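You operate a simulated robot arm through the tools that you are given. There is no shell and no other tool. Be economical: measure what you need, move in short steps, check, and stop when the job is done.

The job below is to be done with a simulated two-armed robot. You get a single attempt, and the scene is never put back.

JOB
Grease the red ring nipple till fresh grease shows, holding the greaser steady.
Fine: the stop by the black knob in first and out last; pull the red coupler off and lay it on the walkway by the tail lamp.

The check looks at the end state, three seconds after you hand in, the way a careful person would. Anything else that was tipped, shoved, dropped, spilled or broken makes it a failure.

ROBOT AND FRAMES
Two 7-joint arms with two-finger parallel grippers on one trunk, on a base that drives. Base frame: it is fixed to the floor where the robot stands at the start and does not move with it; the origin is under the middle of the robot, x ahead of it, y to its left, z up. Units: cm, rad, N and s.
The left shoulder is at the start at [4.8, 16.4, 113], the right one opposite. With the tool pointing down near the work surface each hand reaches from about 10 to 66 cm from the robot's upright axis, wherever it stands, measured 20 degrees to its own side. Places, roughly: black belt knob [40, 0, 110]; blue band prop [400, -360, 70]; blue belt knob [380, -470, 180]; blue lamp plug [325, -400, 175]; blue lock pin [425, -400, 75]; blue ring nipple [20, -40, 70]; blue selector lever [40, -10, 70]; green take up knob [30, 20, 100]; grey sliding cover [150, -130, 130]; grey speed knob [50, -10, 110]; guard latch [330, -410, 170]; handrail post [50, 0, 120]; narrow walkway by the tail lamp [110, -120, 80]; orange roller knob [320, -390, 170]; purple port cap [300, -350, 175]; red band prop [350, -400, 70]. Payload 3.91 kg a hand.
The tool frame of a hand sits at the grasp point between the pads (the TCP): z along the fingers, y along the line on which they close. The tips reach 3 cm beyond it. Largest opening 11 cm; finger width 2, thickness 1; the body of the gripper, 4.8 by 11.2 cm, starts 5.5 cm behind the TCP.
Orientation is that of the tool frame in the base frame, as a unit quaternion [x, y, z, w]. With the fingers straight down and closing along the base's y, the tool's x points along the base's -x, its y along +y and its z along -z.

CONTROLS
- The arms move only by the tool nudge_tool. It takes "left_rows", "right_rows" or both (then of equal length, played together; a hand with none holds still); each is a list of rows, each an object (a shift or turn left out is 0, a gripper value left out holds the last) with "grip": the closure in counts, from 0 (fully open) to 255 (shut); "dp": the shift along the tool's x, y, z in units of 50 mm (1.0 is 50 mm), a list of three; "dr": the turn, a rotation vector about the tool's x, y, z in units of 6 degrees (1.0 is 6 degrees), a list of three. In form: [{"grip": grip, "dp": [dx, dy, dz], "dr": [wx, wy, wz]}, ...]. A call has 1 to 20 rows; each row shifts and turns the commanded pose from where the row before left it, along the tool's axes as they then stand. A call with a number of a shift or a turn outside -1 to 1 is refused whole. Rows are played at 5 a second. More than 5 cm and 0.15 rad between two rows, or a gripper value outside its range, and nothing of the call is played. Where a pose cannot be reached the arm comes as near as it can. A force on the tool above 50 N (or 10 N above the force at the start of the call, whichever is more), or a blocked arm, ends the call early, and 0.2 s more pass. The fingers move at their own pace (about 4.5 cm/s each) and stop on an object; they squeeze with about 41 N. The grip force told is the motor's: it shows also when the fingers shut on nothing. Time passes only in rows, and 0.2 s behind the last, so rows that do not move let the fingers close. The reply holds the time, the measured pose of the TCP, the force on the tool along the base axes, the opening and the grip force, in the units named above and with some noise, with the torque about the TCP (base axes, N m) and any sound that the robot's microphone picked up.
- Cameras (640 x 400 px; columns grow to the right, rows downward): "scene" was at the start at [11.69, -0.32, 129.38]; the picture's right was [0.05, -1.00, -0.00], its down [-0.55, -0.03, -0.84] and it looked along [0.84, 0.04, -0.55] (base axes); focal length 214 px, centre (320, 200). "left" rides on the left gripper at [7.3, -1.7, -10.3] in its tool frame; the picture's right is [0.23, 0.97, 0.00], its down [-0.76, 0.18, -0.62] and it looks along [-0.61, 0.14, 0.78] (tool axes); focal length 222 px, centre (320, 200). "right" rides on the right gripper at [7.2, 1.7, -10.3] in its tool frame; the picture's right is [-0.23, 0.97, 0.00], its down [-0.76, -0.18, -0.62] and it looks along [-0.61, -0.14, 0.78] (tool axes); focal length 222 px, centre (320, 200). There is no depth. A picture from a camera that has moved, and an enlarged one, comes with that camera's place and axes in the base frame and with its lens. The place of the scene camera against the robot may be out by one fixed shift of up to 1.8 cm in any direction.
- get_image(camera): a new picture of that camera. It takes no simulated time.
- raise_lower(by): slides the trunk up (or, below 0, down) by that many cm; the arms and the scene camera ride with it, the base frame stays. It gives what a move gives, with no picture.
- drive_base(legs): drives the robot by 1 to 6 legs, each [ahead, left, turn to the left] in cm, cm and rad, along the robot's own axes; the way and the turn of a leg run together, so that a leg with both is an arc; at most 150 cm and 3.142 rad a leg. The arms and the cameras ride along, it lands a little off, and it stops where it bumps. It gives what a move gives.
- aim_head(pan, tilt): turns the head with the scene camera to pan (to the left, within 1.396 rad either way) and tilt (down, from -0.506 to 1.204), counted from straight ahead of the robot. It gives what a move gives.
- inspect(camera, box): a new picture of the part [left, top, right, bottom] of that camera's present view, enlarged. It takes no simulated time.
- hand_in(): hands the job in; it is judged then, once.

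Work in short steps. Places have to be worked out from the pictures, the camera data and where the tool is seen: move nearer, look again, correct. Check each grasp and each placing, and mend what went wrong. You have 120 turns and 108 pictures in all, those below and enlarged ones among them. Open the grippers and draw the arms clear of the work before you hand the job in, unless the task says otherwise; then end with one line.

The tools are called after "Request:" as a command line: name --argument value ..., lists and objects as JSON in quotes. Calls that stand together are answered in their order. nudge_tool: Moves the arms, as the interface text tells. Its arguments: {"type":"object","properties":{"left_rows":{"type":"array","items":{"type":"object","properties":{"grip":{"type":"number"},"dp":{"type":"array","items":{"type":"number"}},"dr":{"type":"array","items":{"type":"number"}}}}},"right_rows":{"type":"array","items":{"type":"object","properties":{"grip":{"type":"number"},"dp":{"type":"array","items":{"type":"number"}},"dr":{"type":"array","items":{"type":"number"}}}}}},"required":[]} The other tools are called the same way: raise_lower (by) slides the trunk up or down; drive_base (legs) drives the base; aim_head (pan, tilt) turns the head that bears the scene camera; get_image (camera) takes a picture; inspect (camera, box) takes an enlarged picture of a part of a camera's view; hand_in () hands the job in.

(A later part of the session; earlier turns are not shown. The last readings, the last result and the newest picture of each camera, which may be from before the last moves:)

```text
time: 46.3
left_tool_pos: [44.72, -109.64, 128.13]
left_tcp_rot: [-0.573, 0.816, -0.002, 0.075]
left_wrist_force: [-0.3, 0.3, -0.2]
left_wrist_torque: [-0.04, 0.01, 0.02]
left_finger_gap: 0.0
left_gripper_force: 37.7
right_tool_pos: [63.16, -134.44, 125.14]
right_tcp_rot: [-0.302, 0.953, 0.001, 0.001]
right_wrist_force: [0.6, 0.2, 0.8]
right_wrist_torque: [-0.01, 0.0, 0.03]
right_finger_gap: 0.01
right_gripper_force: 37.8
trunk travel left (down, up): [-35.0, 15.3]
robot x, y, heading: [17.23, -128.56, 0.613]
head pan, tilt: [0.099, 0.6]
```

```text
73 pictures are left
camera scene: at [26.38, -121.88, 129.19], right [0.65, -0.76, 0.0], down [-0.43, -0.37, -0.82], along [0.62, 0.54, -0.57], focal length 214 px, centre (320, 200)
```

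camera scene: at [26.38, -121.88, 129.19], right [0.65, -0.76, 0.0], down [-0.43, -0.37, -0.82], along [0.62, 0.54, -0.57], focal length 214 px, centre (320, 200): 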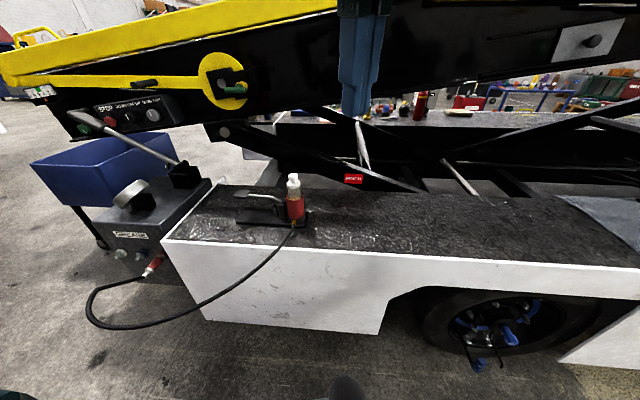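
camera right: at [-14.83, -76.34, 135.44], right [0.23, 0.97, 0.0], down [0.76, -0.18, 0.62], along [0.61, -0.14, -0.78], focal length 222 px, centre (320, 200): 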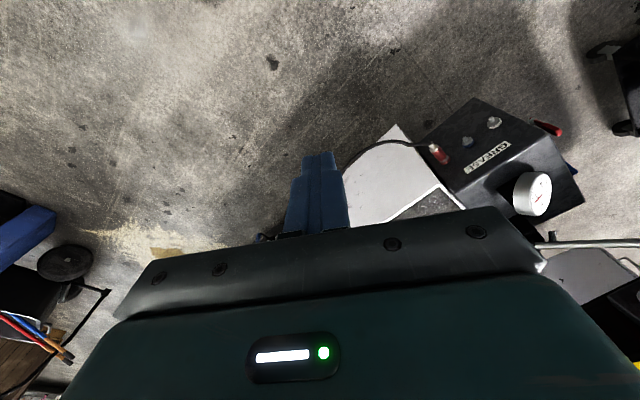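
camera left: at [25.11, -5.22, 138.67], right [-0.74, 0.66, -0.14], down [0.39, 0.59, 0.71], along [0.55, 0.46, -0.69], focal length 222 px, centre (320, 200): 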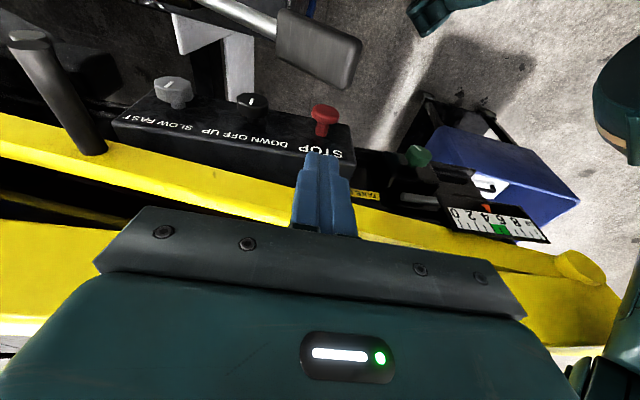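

Now I zoom into the greaser and the walkway.

Request:
inspect --camera "scene" --box '[210, 150, 370, 270]'

Request:
inspect --camera "scene" --box '[320, 100, 640, 320]'

Request:
inspect --camera "scene" --box '[70, 170, 230, 300]'

```text
3.33 times, centred on (290, 210) of scene
camera zoom: at [26.38, -121.88, 129.19], right [0.65, -0.76, 0.0], down [-0.43, -0.37, -0.82], along [0.62, 0.54, -0.57], focal length 715 px, centre (420, 167)
```

zoom: 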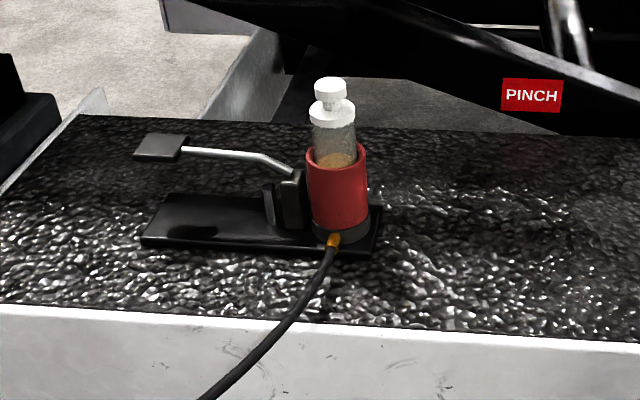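

```text
1.82 times, centred on (480, 210) of scene
camera zoom: at [26.38, -121.88, 129.19], right [0.65, -0.76, 0.0], down [-0.43, -0.37, -0.82], along [0.62, 0.54, -0.57], focal length 390 px, centre (29, 182)
```

zoom: 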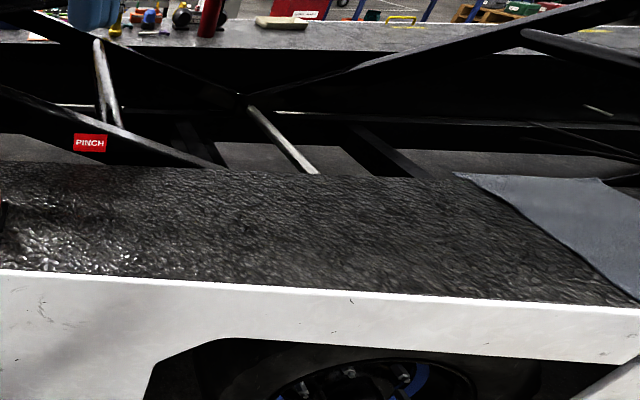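

```text
3.08 times, centred on (150, 235) of scene
camera zoom: at [26.38, -121.88, 129.19], right [0.65, -0.76, 0.0], down [-0.43, -0.37, -0.82], along [0.62, 0.54, -0.57], focal length 660 px, centre (843, 92)
```

zoom: 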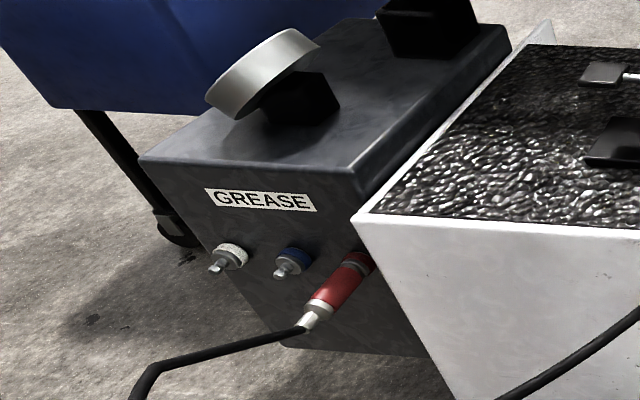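

The coupler is on the red-ring nipple and the greaser's pedal is on its left. Now find the tail lamp: look to the right.

Request:
aim_head --pan -0.75 --tilt 0.4

Request:
get_image --camera "scene"

```text
time: 47.4
left_tool_pos: [44.73, -109.67, 128.12]
left_tcp_rot: [-0.574, 0.816, 0.0, 0.075]
left_wrist_force: [-0.9, -0.3, 0.5]
left_wrist_torque: [-0.05, -0.01, 0.0]
left_finger_gap: 0.0
left_gripper_force: 37.6
right_tool_pos: [63.14, -134.41, 125.03]
right_tcp_rot: [-0.302, 0.953, 0.001, -0.001]
right_wrist_force: [0.6, -0.4, -0.2]
right_wrist_torque: [-0.05, -0.01, 0.01]
right_finger_gap: 0.0
right_gripper_force: 37.6
trunk travel left (down, up): [-35.0, 15.3]
robot x, y, heading: [17.19, -128.6, 0.614]
head pan, tilt: [-0.75, 0.4]
```

```text
69 pictures are left
camera scene: at [28.86, -128.92, 131.01], right [-0.14, -0.99, 0.0], down [-0.39, 0.05, -0.92], along [0.91, -0.13, -0.39], focal length 214 px, centre (320, 200)
```

scene: 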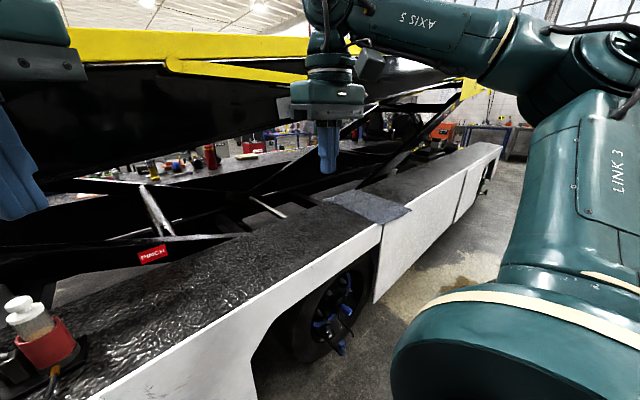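

Request:
inspect --camera "scene" --box '[320, 90, 540, 240]'

Request:
inspect --camera "scene" --box '[60, 110, 330, 280]'

```text
2.67 times, centred on (430, 165) of scene
camera zoom: at [28.86, -128.92, 131.01], right [-0.14, -0.99, 0.0], down [-0.39, 0.05, -0.92], along [0.91, -0.13, -0.39], focal length 572 px, centre (27, 293)
```

zoom: 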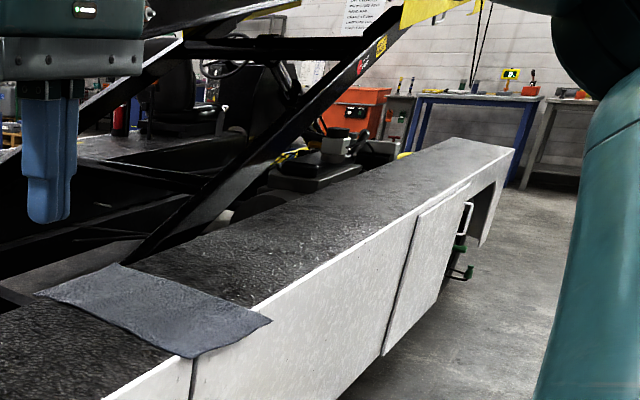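

```text
2.35 times, centred on (195, 195) of scene
camera zoom: at [28.86, -128.92, 131.01], right [-0.14, -0.99, 0.0], down [-0.39, 0.05, -0.92], along [0.91, -0.13, -0.39], focal length 505 px, centre (614, 212)
```

zoom: 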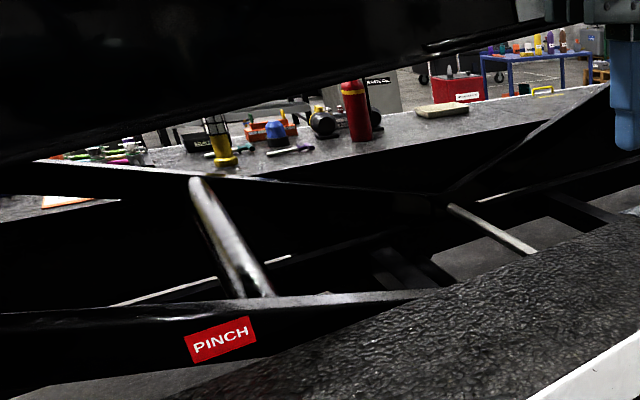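

No separate lamp is seen, but the stated spot [110,-120,80] lies mid-width on this walkway, right of the greaser. I drive forward 20 and left 4 to bring the greaser in reach.

Request:
drive_base --legs '[[20, 4, 0]]'

Request:
aim_head --pan 0.2 --tilt 0.75

Request:
get_image --camera "scene"

Request:
get_image --camera "left"

Request:
get_image --camera "right"

```text
time: 49.1
left_tool_pos: [59.01, -94.77, 128.02]
left_tcp_rot: [-0.575, 0.815, -0.002, 0.074]
left_wrist_force: [0.4, -0.1, -0.3]
left_wrist_torque: [-0.03, 0.01, -0.01]
left_finger_gap: 0.0
left_gripper_force: 37.7
right_tool_pos: [77.54, -119.42, 125.05]
right_tcp_rot: [-0.303, 0.953, 0.0, -0.001]
right_wrist_force: [0.8, 1.1, 0.0]
right_wrist_torque: [0.0, -0.02, 0.0]
right_finger_gap: 0.0
right_gripper_force: 37.5
trunk travel left (down, up): [-35.0, 15.3]
robot x, y, heading: [31.36, -113.83, 0.611]
head pan, tilt: [-0.75, 0.4]
```

```text
time: 50.3
left_tool_pos: [59.03, -94.79, 128.03]
left_tcp_rot: [-0.575, 0.815, -0.002, 0.074]
left_wrist_force: [0.1, 0.5, -0.2]
left_wrist_torque: [0.01, -0.01, 0.01]
left_finger_gap: 0.0
left_gripper_force: 38.1
right_tool_pos: [77.45, -119.41, 125.0]
right_tcp_rot: [-0.304, 0.953, 0.001, 0.0]
right_wrist_force: [0.4, -0.1, -0.8]
right_wrist_torque: [0.0, -0.01, 0.0]
right_finger_gap: 0.0
right_gripper_force: 38.0
trunk travel left (down, up): [-35.0, 15.3]
robot x, y, heading: [31.42, -113.99, 0.612]
head pan, tilt: [0.201, 0.75]
```

```text
66 pictures are left
camera scene: at [39.66, -106.77, 127.9], right [0.73, -0.69, 0.0], down [-0.47, -0.5, -0.73], along [0.5, 0.53, -0.68], focal length 214 px, centre (320, 200)
```

scene: 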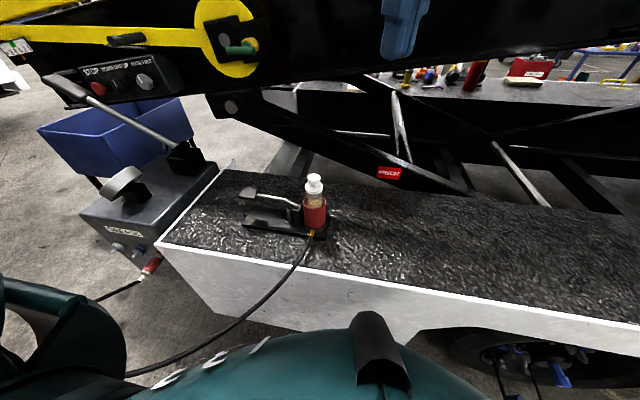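

```text
65 pictures are left
camera left: at [56.86, -102.89, 137.61], right [-0.99, 0.12, -0.11], down [0.01, 0.72, 0.69], along [0.16, 0.68, -0.71], focal length 222 px, centre (320, 200)
```

left: 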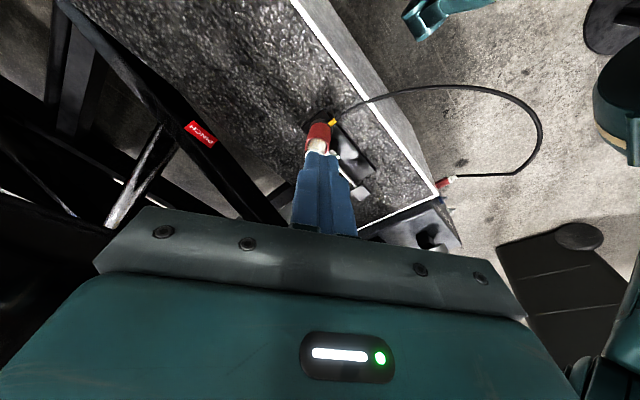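

```text
64 pictures are left
camera right: at [70.58, -122.2, 135.45], right [-0.38, 0.93, 0.0], down [0.72, 0.29, 0.62], along [0.58, 0.24, -0.78], focal length 222 px, centre (320, 200)
```

right: 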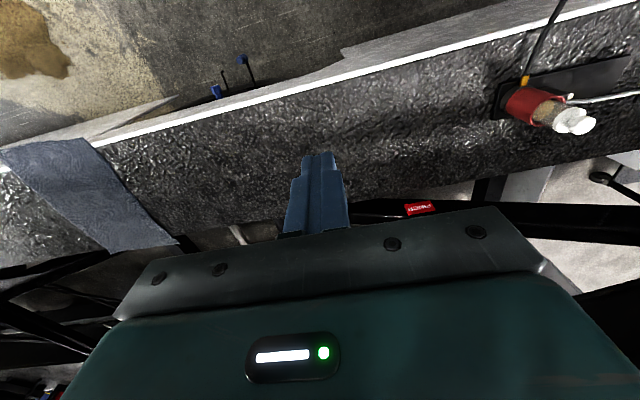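

Greaser body is at ≈[66.6,-74.8,84] and the pedal pad ≈[55.7,-59.7,89]. I turn the right hand to point leftward along the walkway (30° down, camera up), to grip the body from the right without touching cup or pivot.

Request:
nudge_tool --right_rows '[{"grip": 60, "dr": [-0.4325, 0.4325, 0.75]}, {"dr": [-0.4325, 0.4325, 0.75]}, {"dr": [-0.4325, 0.4325, 0.75]}, {"dr": [-0.4325, 0.4325, 0.75]}, {"dr": [-0.4325, 0.4325, 0.75]}, {"dr": [-0.4325, 0.4325, 0.75]}, {"dr": [-0.4325, 0.4325, 0.75]}, {"dr": [-0.4325, 0.4325, 0.75]}, {"dr": [-0.4325, 0.4325, 0.75]}, {"dr": [-0.4325, 0.4325, 0.75]}, {"dr": [-0.4325, 0.4325, 0.75]}, {"dr": [-0.4325, 0.4325, 0.75]}, {"dr": [-0.4325, 0.4325, 0.75]}, {"dr": [-0.4325, 0.4325, 0.75]}, {"dr": [-0.4325, 0.4325, 0.75]}, {"dr": [-0.4325, 0.4325, 0.75]}, {"dr": [-0.4325, 0.4325, 0.75]}, {"dr": [-0.4325, 0.4325, 0.75]}, {}]'

Request:
get_image --camera "scene"

Request:
get_image --camera "right"

```text
time: 54.3
left_tool_pos: [58.93, -94.78, 128.15]
left_tcp_rot: [-0.574, 0.815, -0.002, 0.074]
left_wrist_force: [-0.1, 0.1, -0.3]
left_wrist_torque: [-0.02, -0.02, 0.01]
left_finger_gap: 0.02
left_gripper_force: 38.2
right_tool_pos: [77.51, -119.34, 125.01]
right_tcp_rot: [0.399, 0.768, 0.231, -0.444]
right_wrist_force: [-0.9, -0.1, -0.3]
right_wrist_torque: [-0.03, 0.0, -0.01]
right_finger_gap: 8.44
right_gripper_force: 0.1
trunk travel left (down, up): [-35.0, 15.3]
robot x, y, heading: [31.26, -114.22, 0.616]
head pan, tilt: [0.201, 0.75]
```

```text
63 pictures are left
camera scene: at [39.65, -106.76, 127.9], right [0.73, -0.68, 0.0], down [-0.47, -0.5, -0.73], along [0.5, 0.53, -0.68], focal length 214 px, centre (320, 200)
```

scene: 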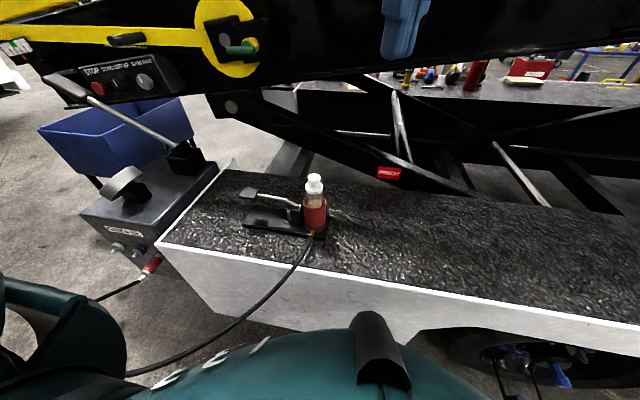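

```text
62 pictures are left
camera right: at [81.96, -122.63, 136.54], right [0.86, 0.47, -0.2], down [0.39, -0.85, -0.35], along [-0.33, 0.22, -0.92], focal length 222 px, centre (320, 200)
```

right: 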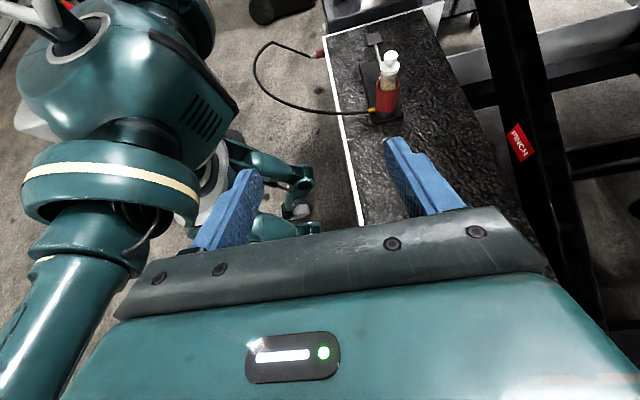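

Orientation reached. Move to a pre-grasp point 12 cm short of the body along the finger axis.

Request:
nudge_tool --right_rows '[{"dp": [-0.26, 0.3, 0.82]}, {"dp": [-0.26, 0.3, 0.82]}, {"dp": [-0.26, 0.3, 0.82]}, {"dp": [-0.26, 0.3, 0.82]}, {"dp": [-0.26, 0.3, 0.82]}, {"dp": [-0.26, 0.3, 0.82]}, {"dp": [-0.26, 0.3, 0.82]}, {"dp": [-0.26, 0.3, 0.82]}, {"dp": [-0.26, 0.3, 0.82]}, {"dp": [-0.26, 0.3, 0.82]}, {"dp": [-0.26, 0.3, 0.82]}, {}]'

Request:
get_image --camera "scene"

Request:
get_image --camera "right"

```text
time: 56.9
left_tool_pos: [58.85, -94.71, 127.97]
left_tcp_rot: [-0.575, 0.815, -0.002, 0.075]
left_wrist_force: [-0.4, 0.8, 0.5]
left_wrist_torque: [0.01, 0.01, -0.01]
left_finger_gap: 0.0
left_gripper_force: 37.7
right_tool_pos: [72.03, -90.53, 95.2]
right_tcp_rot: [0.398, 0.769, 0.23, -0.443]
right_wrist_force: [0.6, 0.1, 0.2]
right_wrist_torque: [0.01, -0.01, -0.03]
right_finger_gap: 8.42
right_gripper_force: 0.0
right hand out of reach, approached as far as the arm can: row 10, 11
trunk travel left (down, up): [-35.0, 15.3]
robot x, y, heading: [31.58, -113.95, 0.614]
head pan, tilt: [0.201, 0.75]
```

```text
61 pictures are left
camera scene: at [39.66, -106.78, 127.9], right [0.73, -0.68, 0.0], down [-0.47, -0.5, -0.73], along [0.5, 0.53, -0.68], focal length 214 px, centre (320, 200)
```

scene: 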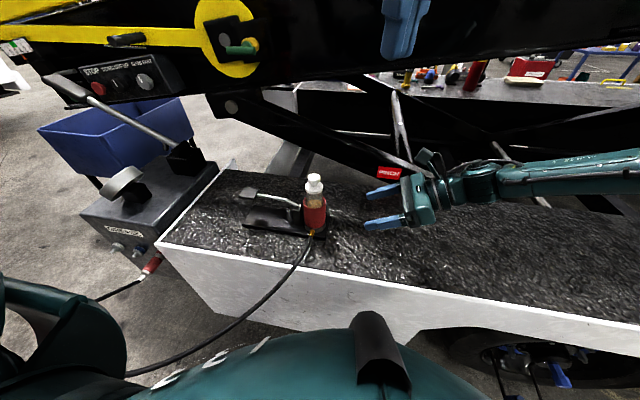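

```text
60 pictures are left
camera right: at [76.46, -93.9, 106.65], right [0.86, 0.47, -0.2], down [0.39, -0.85, -0.35], along [-0.33, 0.22, -0.92], focal length 222 px, centre (320, 200)
```

right: 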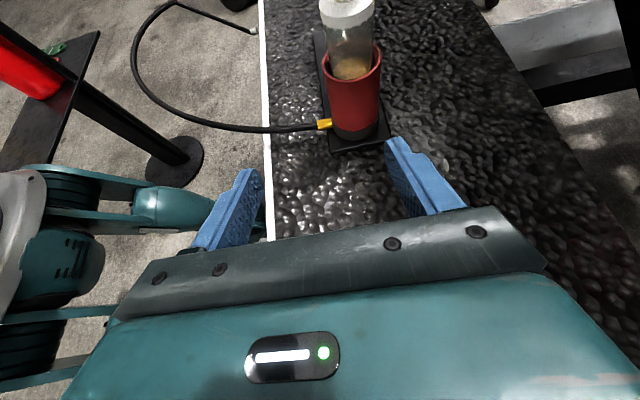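

Joint limits stop the right arm there. I retract along the finger axis, then turn the base 0.4 rad left so the arm reaches more naturally.

Request:
nudge_tool --right_rows '[{"dp": [0, 0, -0.95]}, {"dp": [0, 0, -0.95]}, {"dp": [0, 0, -0.95]}, {"dp": [0, 0, -0.95]}, {"dp": [0.3, 0, -0.8]}, {}]'

Request:
drive_base --legs '[[0, 0, 0.4]]'

Request:
aim_head --pan -0.1 --tilt 0.75

Request:
get_image --camera "scene"

```text
time: 58.3
left_tool_pos: [58.92, -94.78, 128.08]
left_tcp_rot: [-0.574, 0.815, -0.001, 0.074]
left_wrist_force: [-0.1, -0.6, 0.6]
left_wrist_torque: [-0.01, 0.02, -0.02]
left_finger_gap: 0.01
left_gripper_force: 37.1
right_tool_pos: [83.32, -106.14, 107.94]
right_tcp_rot: [0.398, 0.77, 0.229, -0.444]
right_wrist_force: [0.2, -0.4, 0.4]
right_wrist_torque: [0.04, -0.03, 0.01]
right_finger_gap: 8.43
right_gripper_force: 0.1
trunk travel left (down, up): [-35.0, 15.3]
robot x, y, heading: [31.71, -113.65, 0.616]
head pan, tilt: [0.201, 0.75]
```

```text
time: 59.9
left_tool_pos: [49.33, -85.59, 128.06]
left_tcp_rot: [0.725, -0.685, -0.013, -0.074]
left_wrist_force: [0.0, 0.3, -0.4]
left_wrist_torque: [0.01, 0.01, 0.03]
left_finger_gap: 0.01
left_gripper_force: 37.9
right_tool_pos: [76.1, -86.55, 108.0]
right_tcp_rot: [0.238, 0.833, 0.137, -0.48]
right_wrist_force: [-0.5, -0.3, -0.7]
right_wrist_torque: [-0.04, 0.03, 0.0]
right_finger_gap: 8.39
right_gripper_force: 0.1
trunk travel left (down, up): [-35.0, 15.3]
robot x, y, heading: [31.21, -114.11, 1.014]
head pan, tilt: [0.201, 0.75]
```

```text
time: 60.7
left_tool_pos: [49.3, -85.58, 128.05]
left_tcp_rot: [0.725, -0.685, -0.013, -0.073]
left_wrist_force: [0.7, -0.5, 0.6]
left_wrist_torque: [0.04, -0.02, -0.02]
left_finger_gap: 0.01
left_gripper_force: 37.6
right_tool_pos: [76.11, -86.64, 107.89]
right_tcp_rot: [0.238, 0.833, 0.138, -0.481]
right_wrist_force: [0.0, -0.5, -0.7]
right_wrist_torque: [0.02, -0.02, -0.04]
right_finger_gap: 8.41
right_gripper_force: 0.1
trunk travel left (down, up): [-35.0, 15.3]
robot x, y, heading: [31.38, -113.83, 1.014]
head pan, tilt: [-0.099, 0.75]
```

```text
59 pictures are left
camera scene: at [38.18, -105.44, 127.9], right [0.79, -0.61, 0.0], down [-0.41, -0.54, -0.73], along [0.45, 0.58, -0.68], focal length 214 px, centre (320, 200)
```

scene: 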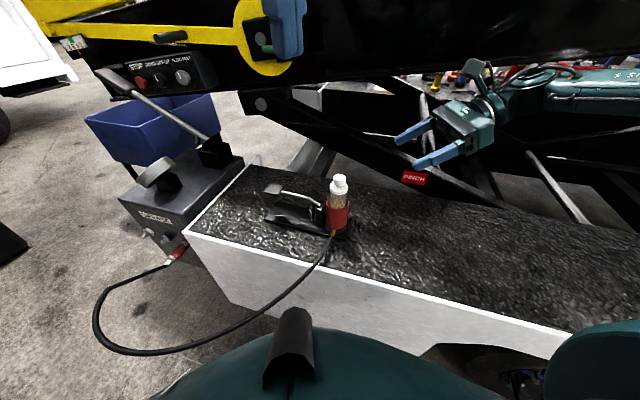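

Turn the right hand back 0.5 rad about vertical, then go to the pre-grasp point.

Request:
nudge_tool --right_rows '[{"dr": [-0.826, 0, 0.477]}, {"dr": [-0.826, 0, 0.477]}, {"dr": [-0.826, 0, 0.477]}, {"dr": [-0.826, 0, 0.477]}, {"dr": [-0.826, 0, 0.477]}, {"dp": [-0.68, -0.125, 0.625]}, {"dp": [-0.68, -0.125, 0.625]}, {"dp": [-0.68, -0.125, 0.625]}, {"dp": [-0.68, -0.125, 0.625]}, {}]'

Request:
get_image --camera "scene"

Request:
get_image --camera "right"

```text
time: 62.9
left_tool_pos: [49.35, -85.56, 128.12]
left_tcp_rot: [0.725, -0.685, -0.013, -0.073]
left_wrist_force: [-0.1, -0.2, 0.8]
left_wrist_torque: [0.0, 0.0, 0.01]
left_finger_gap: 0.0
left_gripper_force: 37.1
right_tool_pos: [72.03, -84.64, 89.75]
right_tcp_rot: [0.436, 0.749, 0.252, -0.432]
right_wrist_force: [-0.8, -0.7, 1.1]
right_wrist_torque: [0.02, -0.03, 0.01]
right_finger_gap: 8.41
right_gripper_force: 0.1
trunk travel left (down, up): [-35.0, 15.3]
robot x, y, heading: [31.2, -113.84, 1.021]
head pan, tilt: [-0.099, 0.75]
```

```text
58 pictures are left
camera scene: at [38.2, -105.48, 127.9], right [0.79, -0.61, 0.0], down [-0.42, -0.54, -0.73], along [0.45, 0.58, -0.68], focal length 214 px, centre (320, 200)
```

scene: 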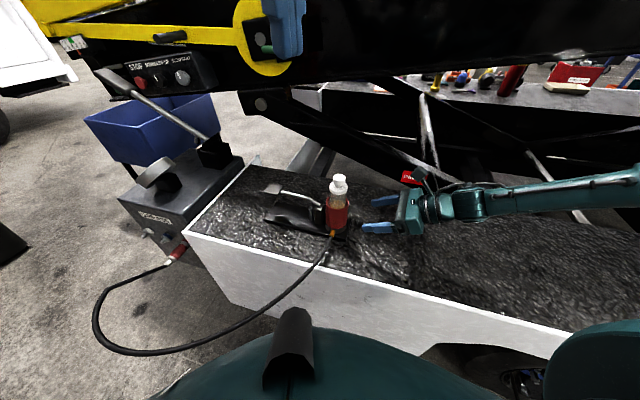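

```text
57 pictures are left
camera right: at [76.1, -88.27, 101.25], right [0.9, 0.38, -0.2], down [0.3, -0.89, -0.35], along [-0.31, 0.25, -0.92], focal length 222 px, centre (320, 200)
```

right: 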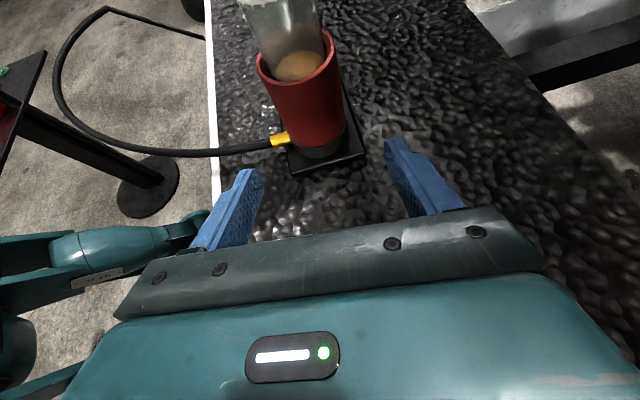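

Body axis sits about 1.1 cm toward the robot from my finger mid-line; I shift by that, open a bit wider and advance most of the way.

Request:
nudge_tool --right_rows '[{"grip": 25, "dp": [0, -0.22, 0]}, {"dp": [0, 0, 0.4]}, {"dp": [0, 0, 0.4]}, {"dp": [0, 0, 0.4]}, {}]'

Request:
get_image --camera "right"

Request:
inspect --camera "scene" --box '[250, 150, 450, 275]'

```text
time: 64.1
left_tool_pos: [49.47, -85.59, 128.07]
left_tcp_rot: [0.725, -0.685, -0.014, -0.073]
left_wrist_force: [-0.2, 0.1, -0.6]
left_wrist_torque: [0.03, -0.02, 0.02]
left_finger_gap: 0.01
left_gripper_force: 37.5
right_tool_pos: [68.66, -80.45, 87.11]
right_tcp_rot: [0.437, 0.748, 0.252, -0.431]
right_wrist_force: [-0.2, 0.1, 0.9]
right_wrist_torque: [0.02, 0.0, 0.01]
right_finger_gap: 9.89
right_gripper_force: 0.1
trunk travel left (down, up): [-35.0, 15.3]
robot x, y, heading: [31.42, -113.53, 1.017]
head pan, tilt: [-0.099, 0.75]
```

```text
56 pictures are left
camera right: at [72.58, -84.09, 98.46], right [0.9, 0.38, -0.2], down [0.3, -0.89, -0.35], along [-0.31, 0.25, -0.92], focal length 222 px, centre (320, 200)
```

right: 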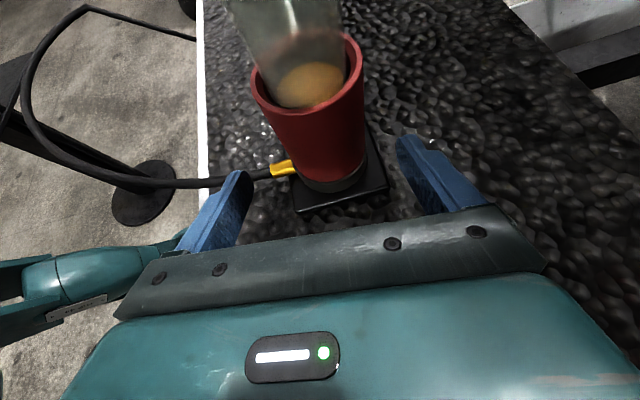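

```text
3.20 times, centred on (350, 212) of scene
camera zoom: at [38.2, -105.47, 127.9], right [0.79, -0.61, 0.0], down [-0.42, -0.54, -0.73], along [0.45, 0.58, -0.68], focal length 686 px, centre (224, 160)
```

zoom: 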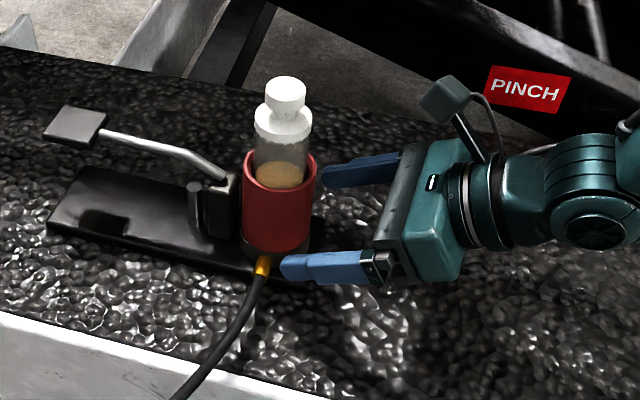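

Alignment is good. I advance about 5 cm, staying above the hose fitting.

Request:
nudge_tool --right_rows '[{"dp": [0.115, 0, 0.334]}, {"dp": [0.115, 0, 0.334]}, {"dp": [0.115, 0, 0.334]}, {}]'

Request:
get_image --camera "right"

Request:
inspect --camera "scene" --box '[250, 150, 450, 275]'

```text
time: 65.1
left_tool_pos: [49.4, -85.53, 128.23]
left_tcp_rot: [0.725, -0.684, -0.013, -0.074]
left_wrist_force: [0.5, -0.1, -0.1]
left_wrist_torque: [-0.02, 0.04, -0.01]
left_finger_gap: 0.0
left_gripper_force: 37.9
right_tool_pos: [66.79, -77.44, 88.44]
right_tcp_rot: [0.436, 0.749, 0.251, -0.431]
right_wrist_force: [0.0, 0.6, 0.3]
right_wrist_torque: [-0.02, 0.01, 0.01]
right_finger_gap: 9.91
right_gripper_force: 0.0
right hand out of reach, approached as far as the arm can: row 1, 2, 3
trunk travel left (down, up): [-35.0, 15.3]
robot x, y, heading: [32.18, -113.95, 1.019]
head pan, tilt: [-0.099, 0.75]
```

```text
54 pictures are left
camera right: at [70.81, -81.23, 99.94], right [0.9, 0.38, -0.2], down [0.3, -0.89, -0.35], along [-0.31, 0.25, -0.92], focal length 222 px, centre (320, 200)
```

right: 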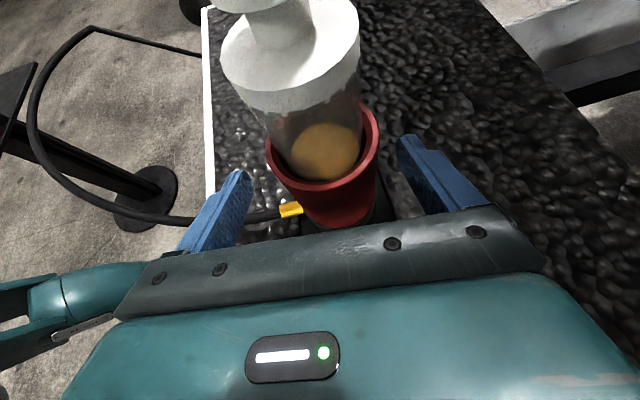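

```text
3.20 times, centred on (350, 212) of scene
camera zoom: at [38.19, -105.44, 127.9], right [0.79, -0.61, 0.0], down [-0.42, -0.54, -0.73], along [0.45, 0.58, -0.68], focal length 686 px, centre (224, 160)
```

zoom: 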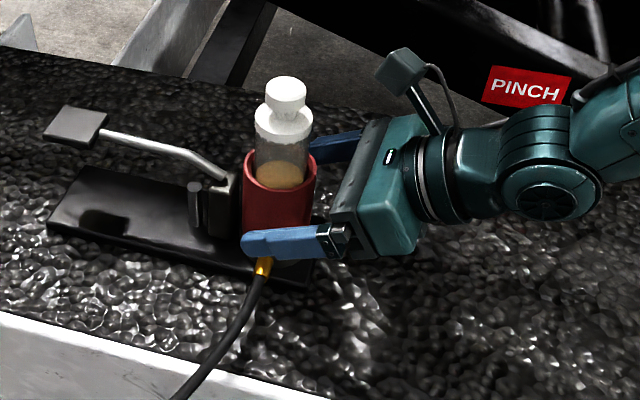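

The arm is at its limit but the fingers already flank the body. I let the base carry the hand the last 1.8 cm and slide the trunk down 2 cm.

Request:
drive_base --legs '[[0.9, 1.5, 0]]'

Request:
raise_lower --by -2

Request:
get_image --camera "right"

Request:
inspect --camera "scene" --box '[250, 150, 450, 275]'

```text
time: 65.9
left_tool_pos: [48.57, -83.92, 128.1]
left_tcp_rot: [0.725, -0.685, -0.014, -0.074]
left_wrist_force: [-0.1, -0.8, -0.3]
left_wrist_torque: [-0.02, -0.03, -0.02]
left_finger_gap: 0.0
left_gripper_force: 37.9
right_tool_pos: [65.88, -75.99, 88.38]
right_tcp_rot: [0.436, 0.749, 0.252, -0.431]
right_wrist_force: [-0.4, -0.1, -0.2]
right_wrist_torque: [-0.03, 0.03, 0.0]
right_finger_gap: 9.94
right_gripper_force: 0.2
trunk travel left (down, up): [-35.0, 15.3]
robot x, y, heading: [30.61, -112.3, 1.018]
head pan, tilt: [-0.099, 0.75]
```

```text
time: 66.6
left_tool_pos: [48.59, -84.1, 126.01]
left_tcp_rot: [0.726, -0.684, -0.013, -0.074]
left_wrist_force: [-0.1, 0.2, -0.5]
left_wrist_torque: [0.0, -0.03, 0.0]
left_finger_gap: 0.0
left_gripper_force: 37.5
right_tool_pos: [65.98, -76.04, 86.32]
right_tcp_rot: [0.436, 0.749, 0.252, -0.431]
right_wrist_force: [-0.3, 0.3, -0.1]
right_wrist_torque: [-0.03, 0.02, 0.0]
right_finger_gap: 9.91
right_gripper_force: 0.1
trunk travel left (down, up): [-33.0, 17.3]
robot x, y, heading: [30.7, -112.21, 1.016]
head pan, tilt: [-0.099, 0.75]
```

```text
52 pictures are left
camera right: at [70.0, -79.72, 97.95], right [0.9, 0.38, -0.2], down [0.3, -0.89, -0.35], along [-0.31, 0.25, -0.92], focal length 222 px, centre (320, 200)
```

right: 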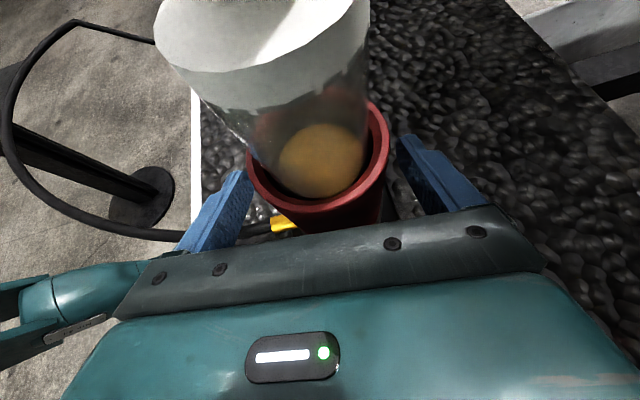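

```text
3.20 times, centred on (350, 212) of scene
camera zoom: at [37.37, -103.94, 125.9], right [0.79, -0.61, 0.0], down [-0.42, -0.54, -0.73], along [0.45, 0.58, -0.68], focal length 686 px, centre (224, 160)
```

zoom: 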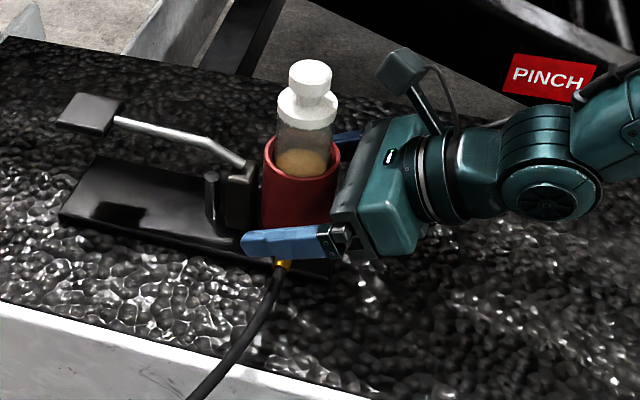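

Fingers flank the body evenly; close on it gently.

Request:
nudge_tool --right_rows '[{"grip": 80}, {"grip": 100}, {"grip": 120}, {"grip": 140}, {"grip": 160}, {}]'

Request:
inspect --camera "scene" --box '[250, 150, 450, 275]'

Request:
get_image --camera "left"

```text
time: 68.0
left_tool_pos: [48.62, -84.14, 126.04]
left_tcp_rot: [0.725, -0.685, -0.013, -0.074]
left_wrist_force: [-0.1, -0.5, 0.1]
left_wrist_torque: [-0.02, 0.01, -0.03]
left_finger_gap: 0.0
left_gripper_force: 37.4
right_tool_pos: [66.08, -75.88, 86.36]
right_tcp_rot: [0.437, 0.748, 0.252, -0.43]
right_wrist_force: [9.1, 1.8, 2.3]
right_wrist_torque: [-0.16, -0.19, -0.23]
right_finger_gap: 6.02
right_gripper_force: 40.6
trunk travel left (down, up): [-33.0, 17.3]
robot x, y, heading: [30.93, -112.24, 1.015]
head pan, tilt: [-0.099, 0.75]
```

```text
3.20 times, centred on (350, 212) of scene
camera zoom: at [37.45, -103.92, 125.9], right [0.79, -0.61, 0.0], down [-0.42, -0.54, -0.73], along [0.44, 0.58, -0.68], focal length 686 px, centre (224, 160)
```

zoom: 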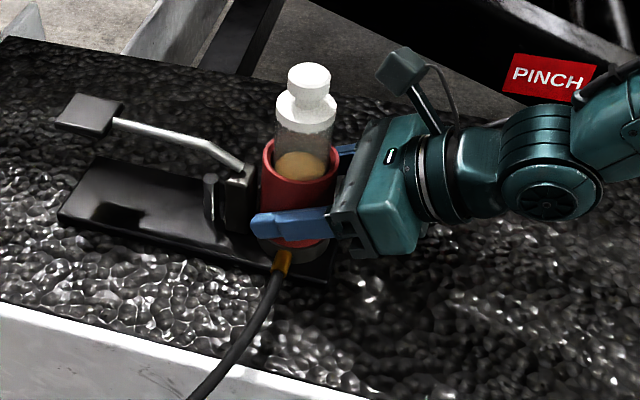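

```text
49 pictures are left
camera left: at [49.91, -92.35, 135.6], right [-0.95, -0.28, -0.11], down [-0.27, 0.67, 0.69], along [-0.11, 0.69, -0.71], focal length 222 px, centre (320, 200)
```

left: 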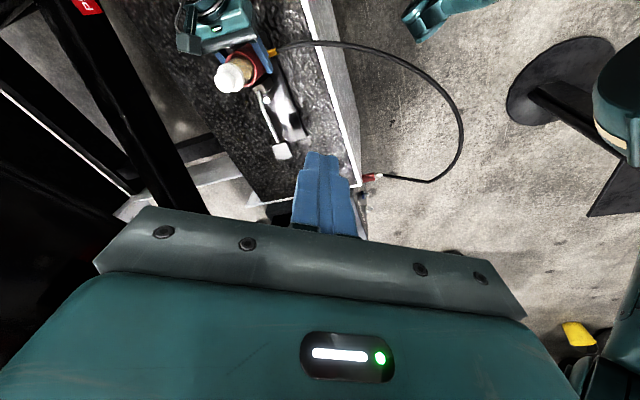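

The greaser is held (6.0 cm). Pad ≈[56.2,-59,87.5]. I bring the closed left fingers to hover above it.

Request:
nudge_tool --left_rows '[{"dp": [-0.453, -0.13, 0.742]}, {"dp": [-0.453, -0.13, 0.742]}, {"dp": [-0.453, -0.13, 0.742]}, {"dp": [-0.453, -0.13, 0.742]}, {"dp": [-0.453, -0.13, 0.742]}, {"dp": [-0.453, -0.13, 0.742]}, {"dp": [-0.453, -0.13, 0.742]}, {"dp": [-0.453, -0.13, 0.742]}, {"dp": [-0.453, -0.13, 0.742]}, {}]'

Request:
get_image --camera "left"

Request:
get_image --camera "scene"

```text
time: 70.2
left_tool_pos: [55.7, -59.47, 95.76]
left_tcp_rot: [0.725, -0.684, -0.013, -0.074]
left_wrist_force: [-0.2, -0.4, 0.6]
left_wrist_torque: [0.01, 0.0, 0.02]
left_finger_gap: 0.0
left_gripper_force: 37.4
right_tool_pos: [65.92, -75.9, 86.55]
right_tcp_rot: [0.436, 0.749, 0.252, -0.432]
right_wrist_force: [-4.6, -4.1, 0.4]
right_wrist_torque: [-0.45, 0.12, 0.13]
right_finger_gap: 6.01
right_gripper_force: 41.5
trunk travel left (down, up): [-33.0, 17.3]
robot x, y, heading: [30.59, -112.39, 1.014]
head pan, tilt: [-0.099, 0.75]
```

```text
48 pictures are left
camera left: at [57.01, -67.71, 105.28], right [-0.95, -0.28, -0.11], down [-0.27, 0.67, 0.69], along [-0.11, 0.69, -0.71], focal length 222 px, centre (320, 200)
```

left: 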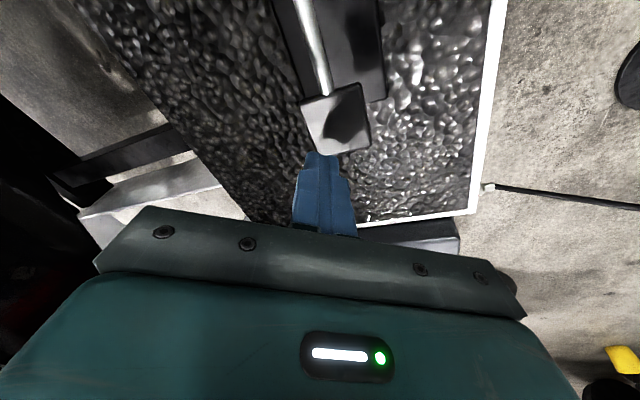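

```text
47 pictures are left
camera scene: at [37.36, -103.93, 125.9], right [0.79, -0.61, 0.0], down [-0.41, -0.54, -0.73], along [0.45, 0.58, -0.68], focal length 214 px, centre (320, 200)
```

scene: 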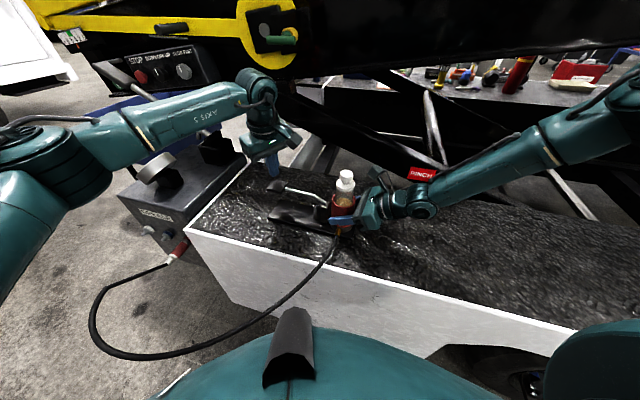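

Adjust 0.8 cm toward pad centre and lower to contact, watching force.

Request:
nudge_tool --left_rows '[{"dp": [0.16, 0.05, 0.2]}, {"dp": [0, 0, 0.25]}, {"dp": [0, 0, 0.25]}, {"dp": [0, 0, 0.2]}, {"dp": [0, 0, 0.15]}, {"dp": [0, 0, 0.15]}]'

Request:
get_image --camera "left"

Request:
inspect --camera "scene" --box '[210, 120, 410, 260]'

```text
time: 71.6
left_tool_pos: [56.29, -59.51, 90.2]
left_tcp_rot: [0.724, -0.685, -0.012, -0.075]
left_wrist_force: [-0.1, -1.2, 8.0]
left_wrist_torque: [-0.09, 0.0, -0.02]
left_finger_gap: 0.0
left_gripper_force: 37.6
right_tool_pos: [65.94, -75.99, 86.44]
right_tcp_rot: [0.436, 0.749, 0.251, -0.431]
right_wrist_force: [-1.7, 2.2, -0.1]
right_wrist_torque: [-0.31, 0.28, -0.36]
right_finger_gap: 6.01
right_gripper_force: 41.0
trunk travel left (down, up): [-33.0, 17.3]
robot x, y, heading: [30.67, -112.31, 1.019]
head pan, tilt: [-0.099, 0.75]
```

```text
46 pictures are left
camera left: at [57.44, -67.79, 99.62], right [-0.95, -0.27, -0.12], down [-0.28, 0.67, 0.69], along [-0.11, 0.69, -0.71], focal length 222 px, centre (320, 200)
```

left: 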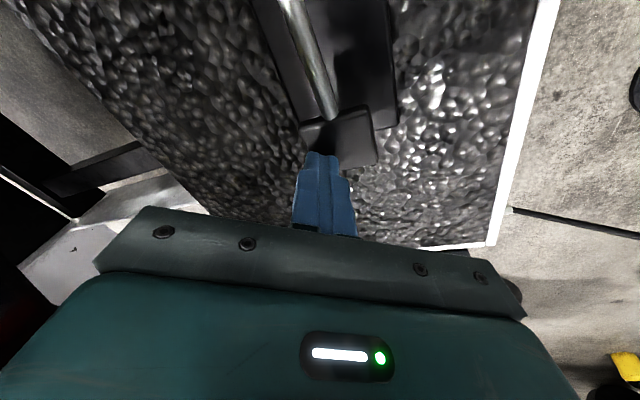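

```text
2.86 times, centred on (310, 190) of scene
camera zoom: at [37.38, -103.93, 125.91], right [0.79, -0.61, 0.0], down [-0.42, -0.54, -0.73], along [0.45, 0.58, -0.68], focal length 613 px, centre (349, 229)
```

zoom: 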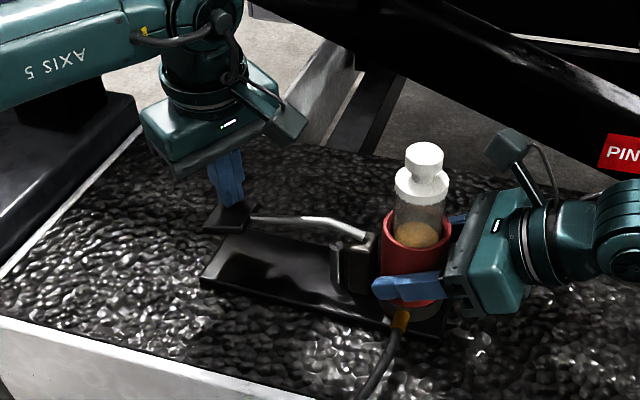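

Contact on the pad's corner at 8 N. I lift a little, move 0.8 cm toward pad centre, and press through the stroke.

Request:
nudge_tool --left_rows '[{"dp": [0, 0, -0.25]}, {"dp": [0.14, 0.14, 0]}, {"dp": [0, 0, 0.2]}, {"dp": [0, 0, 0.15]}, {"dp": [0, 0, 0.15]}, {"dp": [0, 0, 0.15]}, {"dp": [0, 0, 0.15]}, {"dp": [0, 0, 0.15]}]'

Request:
inspect --camera "scene" --box '[210, 120, 410, 260]'

```text
time: 73.1
left_tool_pos: [55.7, -59.71, 88.61]
left_tcp_rot: [0.726, -0.683, -0.012, -0.08]
left_wrist_force: [-6.1, -0.4, 12.7]
left_wrist_torque: [-0.13, 0.05, -0.04]
left_finger_gap: 0.02
left_gripper_force: 37.7
right_tool_pos: [66.08, -76.11, 86.46]
right_tcp_rot: [0.437, 0.749, 0.251, -0.431]
right_wrist_force: [0.8, -5.3, 2.8]
right_wrist_torque: [0.07, 0.35, 0.42]
right_finger_gap: 6.0
right_gripper_force: 41.2
trunk travel left (down, up): [-33.0, 17.3]
robot x, y, heading: [30.61, -112.41, 1.018]
head pan, tilt: [-0.099, 0.75]
stopped in row 7 (left hand): the force on the tool passed its limit at 54 N (the readings are from after the stop); the commanded pose is now the measured one
```

```text
2.86 times, centred on (310, 190) of scene
camera zoom: at [37.23, -104.1, 125.93], right [0.79, -0.61, 0.0], down [-0.41, -0.54, -0.73], along [0.45, 0.58, -0.68], focal length 613 px, centre (349, 229)
```

zoom: 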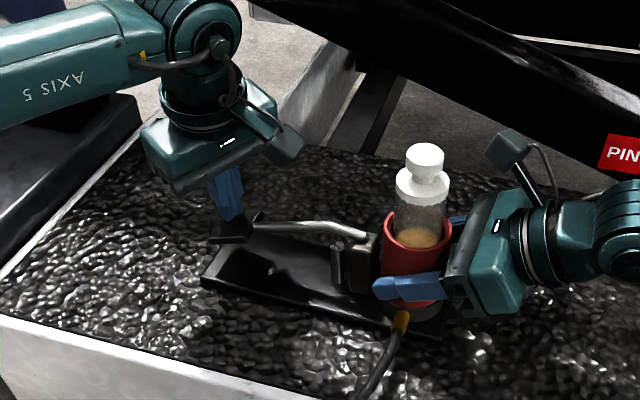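

Full stroke bottoms at TCP z≈88.5. I lift to let the lever return, check it, and look at the nipple for grease.

Request:
nudge_tool --left_rows '[{"dp": [0, 0, -0.3]}, {"dp": [0, 0, -0.3]}, {}, {}]'

Request:
inspect --camera "scene" --box '[130, 120, 410, 290]'

Request:
inspect --camera "scene" --box '[110, 180, 230, 290]'

```text
time: 74.1
left_tool_pos: [55.4, -60.16, 91.52]
left_tcp_rot: [0.725, -0.684, -0.013, -0.08]
left_wrist_force: [1.2, 1.9, 5.8]
left_wrist_torque: [0.0, -0.06, -0.01]
left_finger_gap: 0.0
left_gripper_force: 37.6
right_tool_pos: [65.94, -75.98, 86.4]
right_tcp_rot: [0.437, 0.748, 0.251, -0.431]
right_wrist_force: [-2.2, -11.5, 10.8]
right_wrist_torque: [-0.28, -0.08, 0.15]
right_finger_gap: 5.98
right_gripper_force: 41.1
trunk travel left (down, up): [-33.0, 17.3]
robot x, y, heading: [30.76, -112.2, 1.015]
head pan, tilt: [-0.099, 0.75]
```

```text
2.29 times, centred on (270, 205) of scene
camera zoom: at [37.26, -104.1, 125.93], right [0.79, -0.61, 0.0], down [-0.41, -0.54, -0.73], along [0.45, 0.58, -0.68], focal length 490 px, centre (434, 189)
```

zoom: 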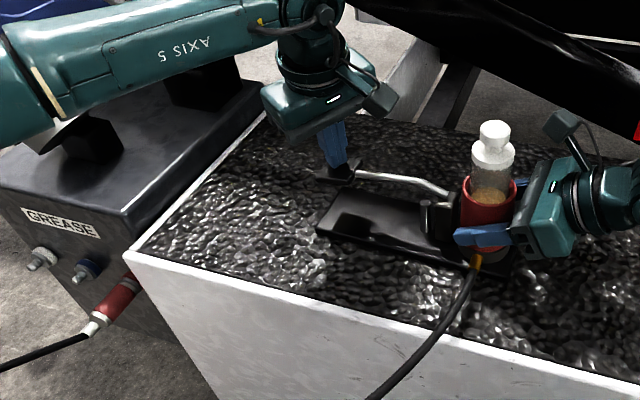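

```text
3.64 times, centred on (170, 235) of scene
camera zoom: at [37.26, -104.1, 125.93], right [0.79, -0.61, 0.0], down [-0.41, -0.54, -0.73], along [0.45, 0.58, -0.68], focal length 780 px, centre (866, 73)
```

zoom: 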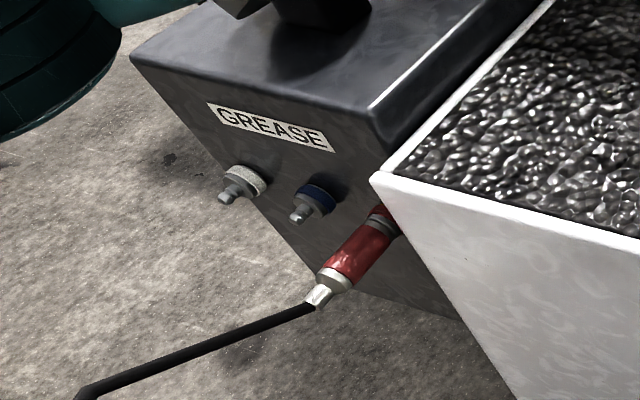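

The lever springs back with the pad. No fresh grease yet; two more strokes.

Request:
nudge_tool --left_rows '[{"dp": [0, 0, -0.15]}, {}, {"dp": [0, 0, 0.2]}, {"dp": [0, 0, 0.2]}, {"dp": [0, 0, 0.2]}, {"dp": [0, 0, 0.12]}, {}, {"dp": [0, 0, -0.36]}, {"dp": [0, 0, -0.36]}, {}, {}, {"dp": [0, 0, 0.2]}, {"dp": [0, 0, 0.2]}, {"dp": [0, 0, 0.2]}, {"dp": [0, 0, 0.12]}, {}, {"dp": [0, 0, -0.36]}, {"dp": [0, 0, -0.36]}, {}]'

Request:
inspect --camera "scene" --box '[110, 180, 230, 290]'

Request:
get_image --camera "left"

```text
time: 78.1
left_tool_pos: [55.38, -60.27, 92.1]
left_tcp_rot: [0.725, -0.684, -0.012, -0.079]
left_wrist_force: [1.0, 1.5, 4.2]
left_wrist_torque: [0.04, -0.03, -0.01]
left_finger_gap: 0.0
left_gripper_force: 37.3
right_tool_pos: [66.02, -76.03, 86.42]
right_tcp_rot: [0.438, 0.749, 0.251, -0.43]
right_wrist_force: [-2.5, -8.6, 11.2]
right_wrist_torque: [-0.42, 0.12, 0.35]
right_finger_gap: 6.01
right_gripper_force: 41.2
trunk travel left (down, up): [-33.0, 17.3]
robot x, y, heading: [30.81, -112.2, 1.014]
head pan, tilt: [-0.099, 0.75]
```

```text
3.64 times, centred on (170, 235) of scene
camera zoom: at [37.26, -104.06, 125.92], right [0.79, -0.61, 0.0], down [-0.41, -0.54, -0.73], along [0.45, 0.58, -0.68], focal length 780 px, centre (866, 73)
```

zoom: 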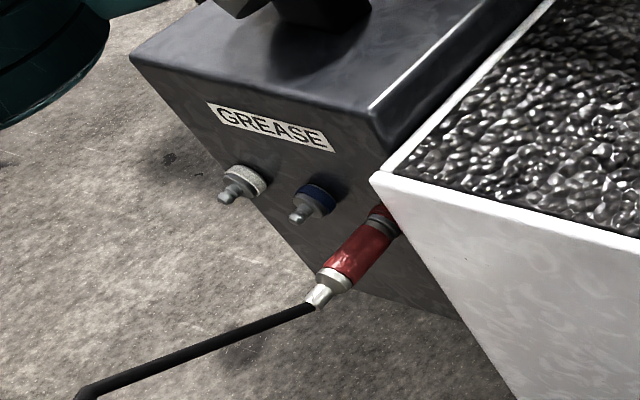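

```text
40 pictures are left
camera left: at [56.45, -68.59, 101.65], right [-0.95, -0.28, -0.12], down [-0.28, 0.66, 0.69], along [-0.11, 0.7, -0.71], focal length 222 px, centre (320, 200)
```

left: 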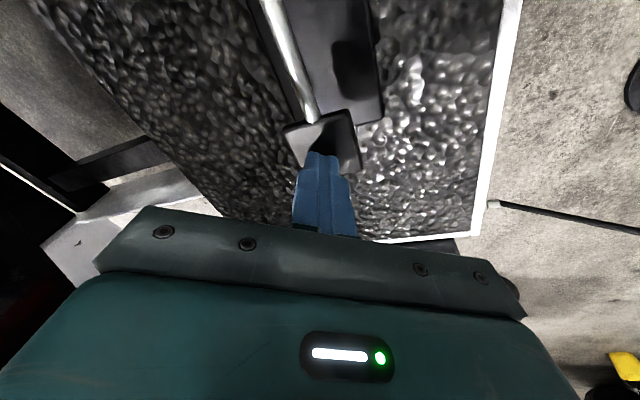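

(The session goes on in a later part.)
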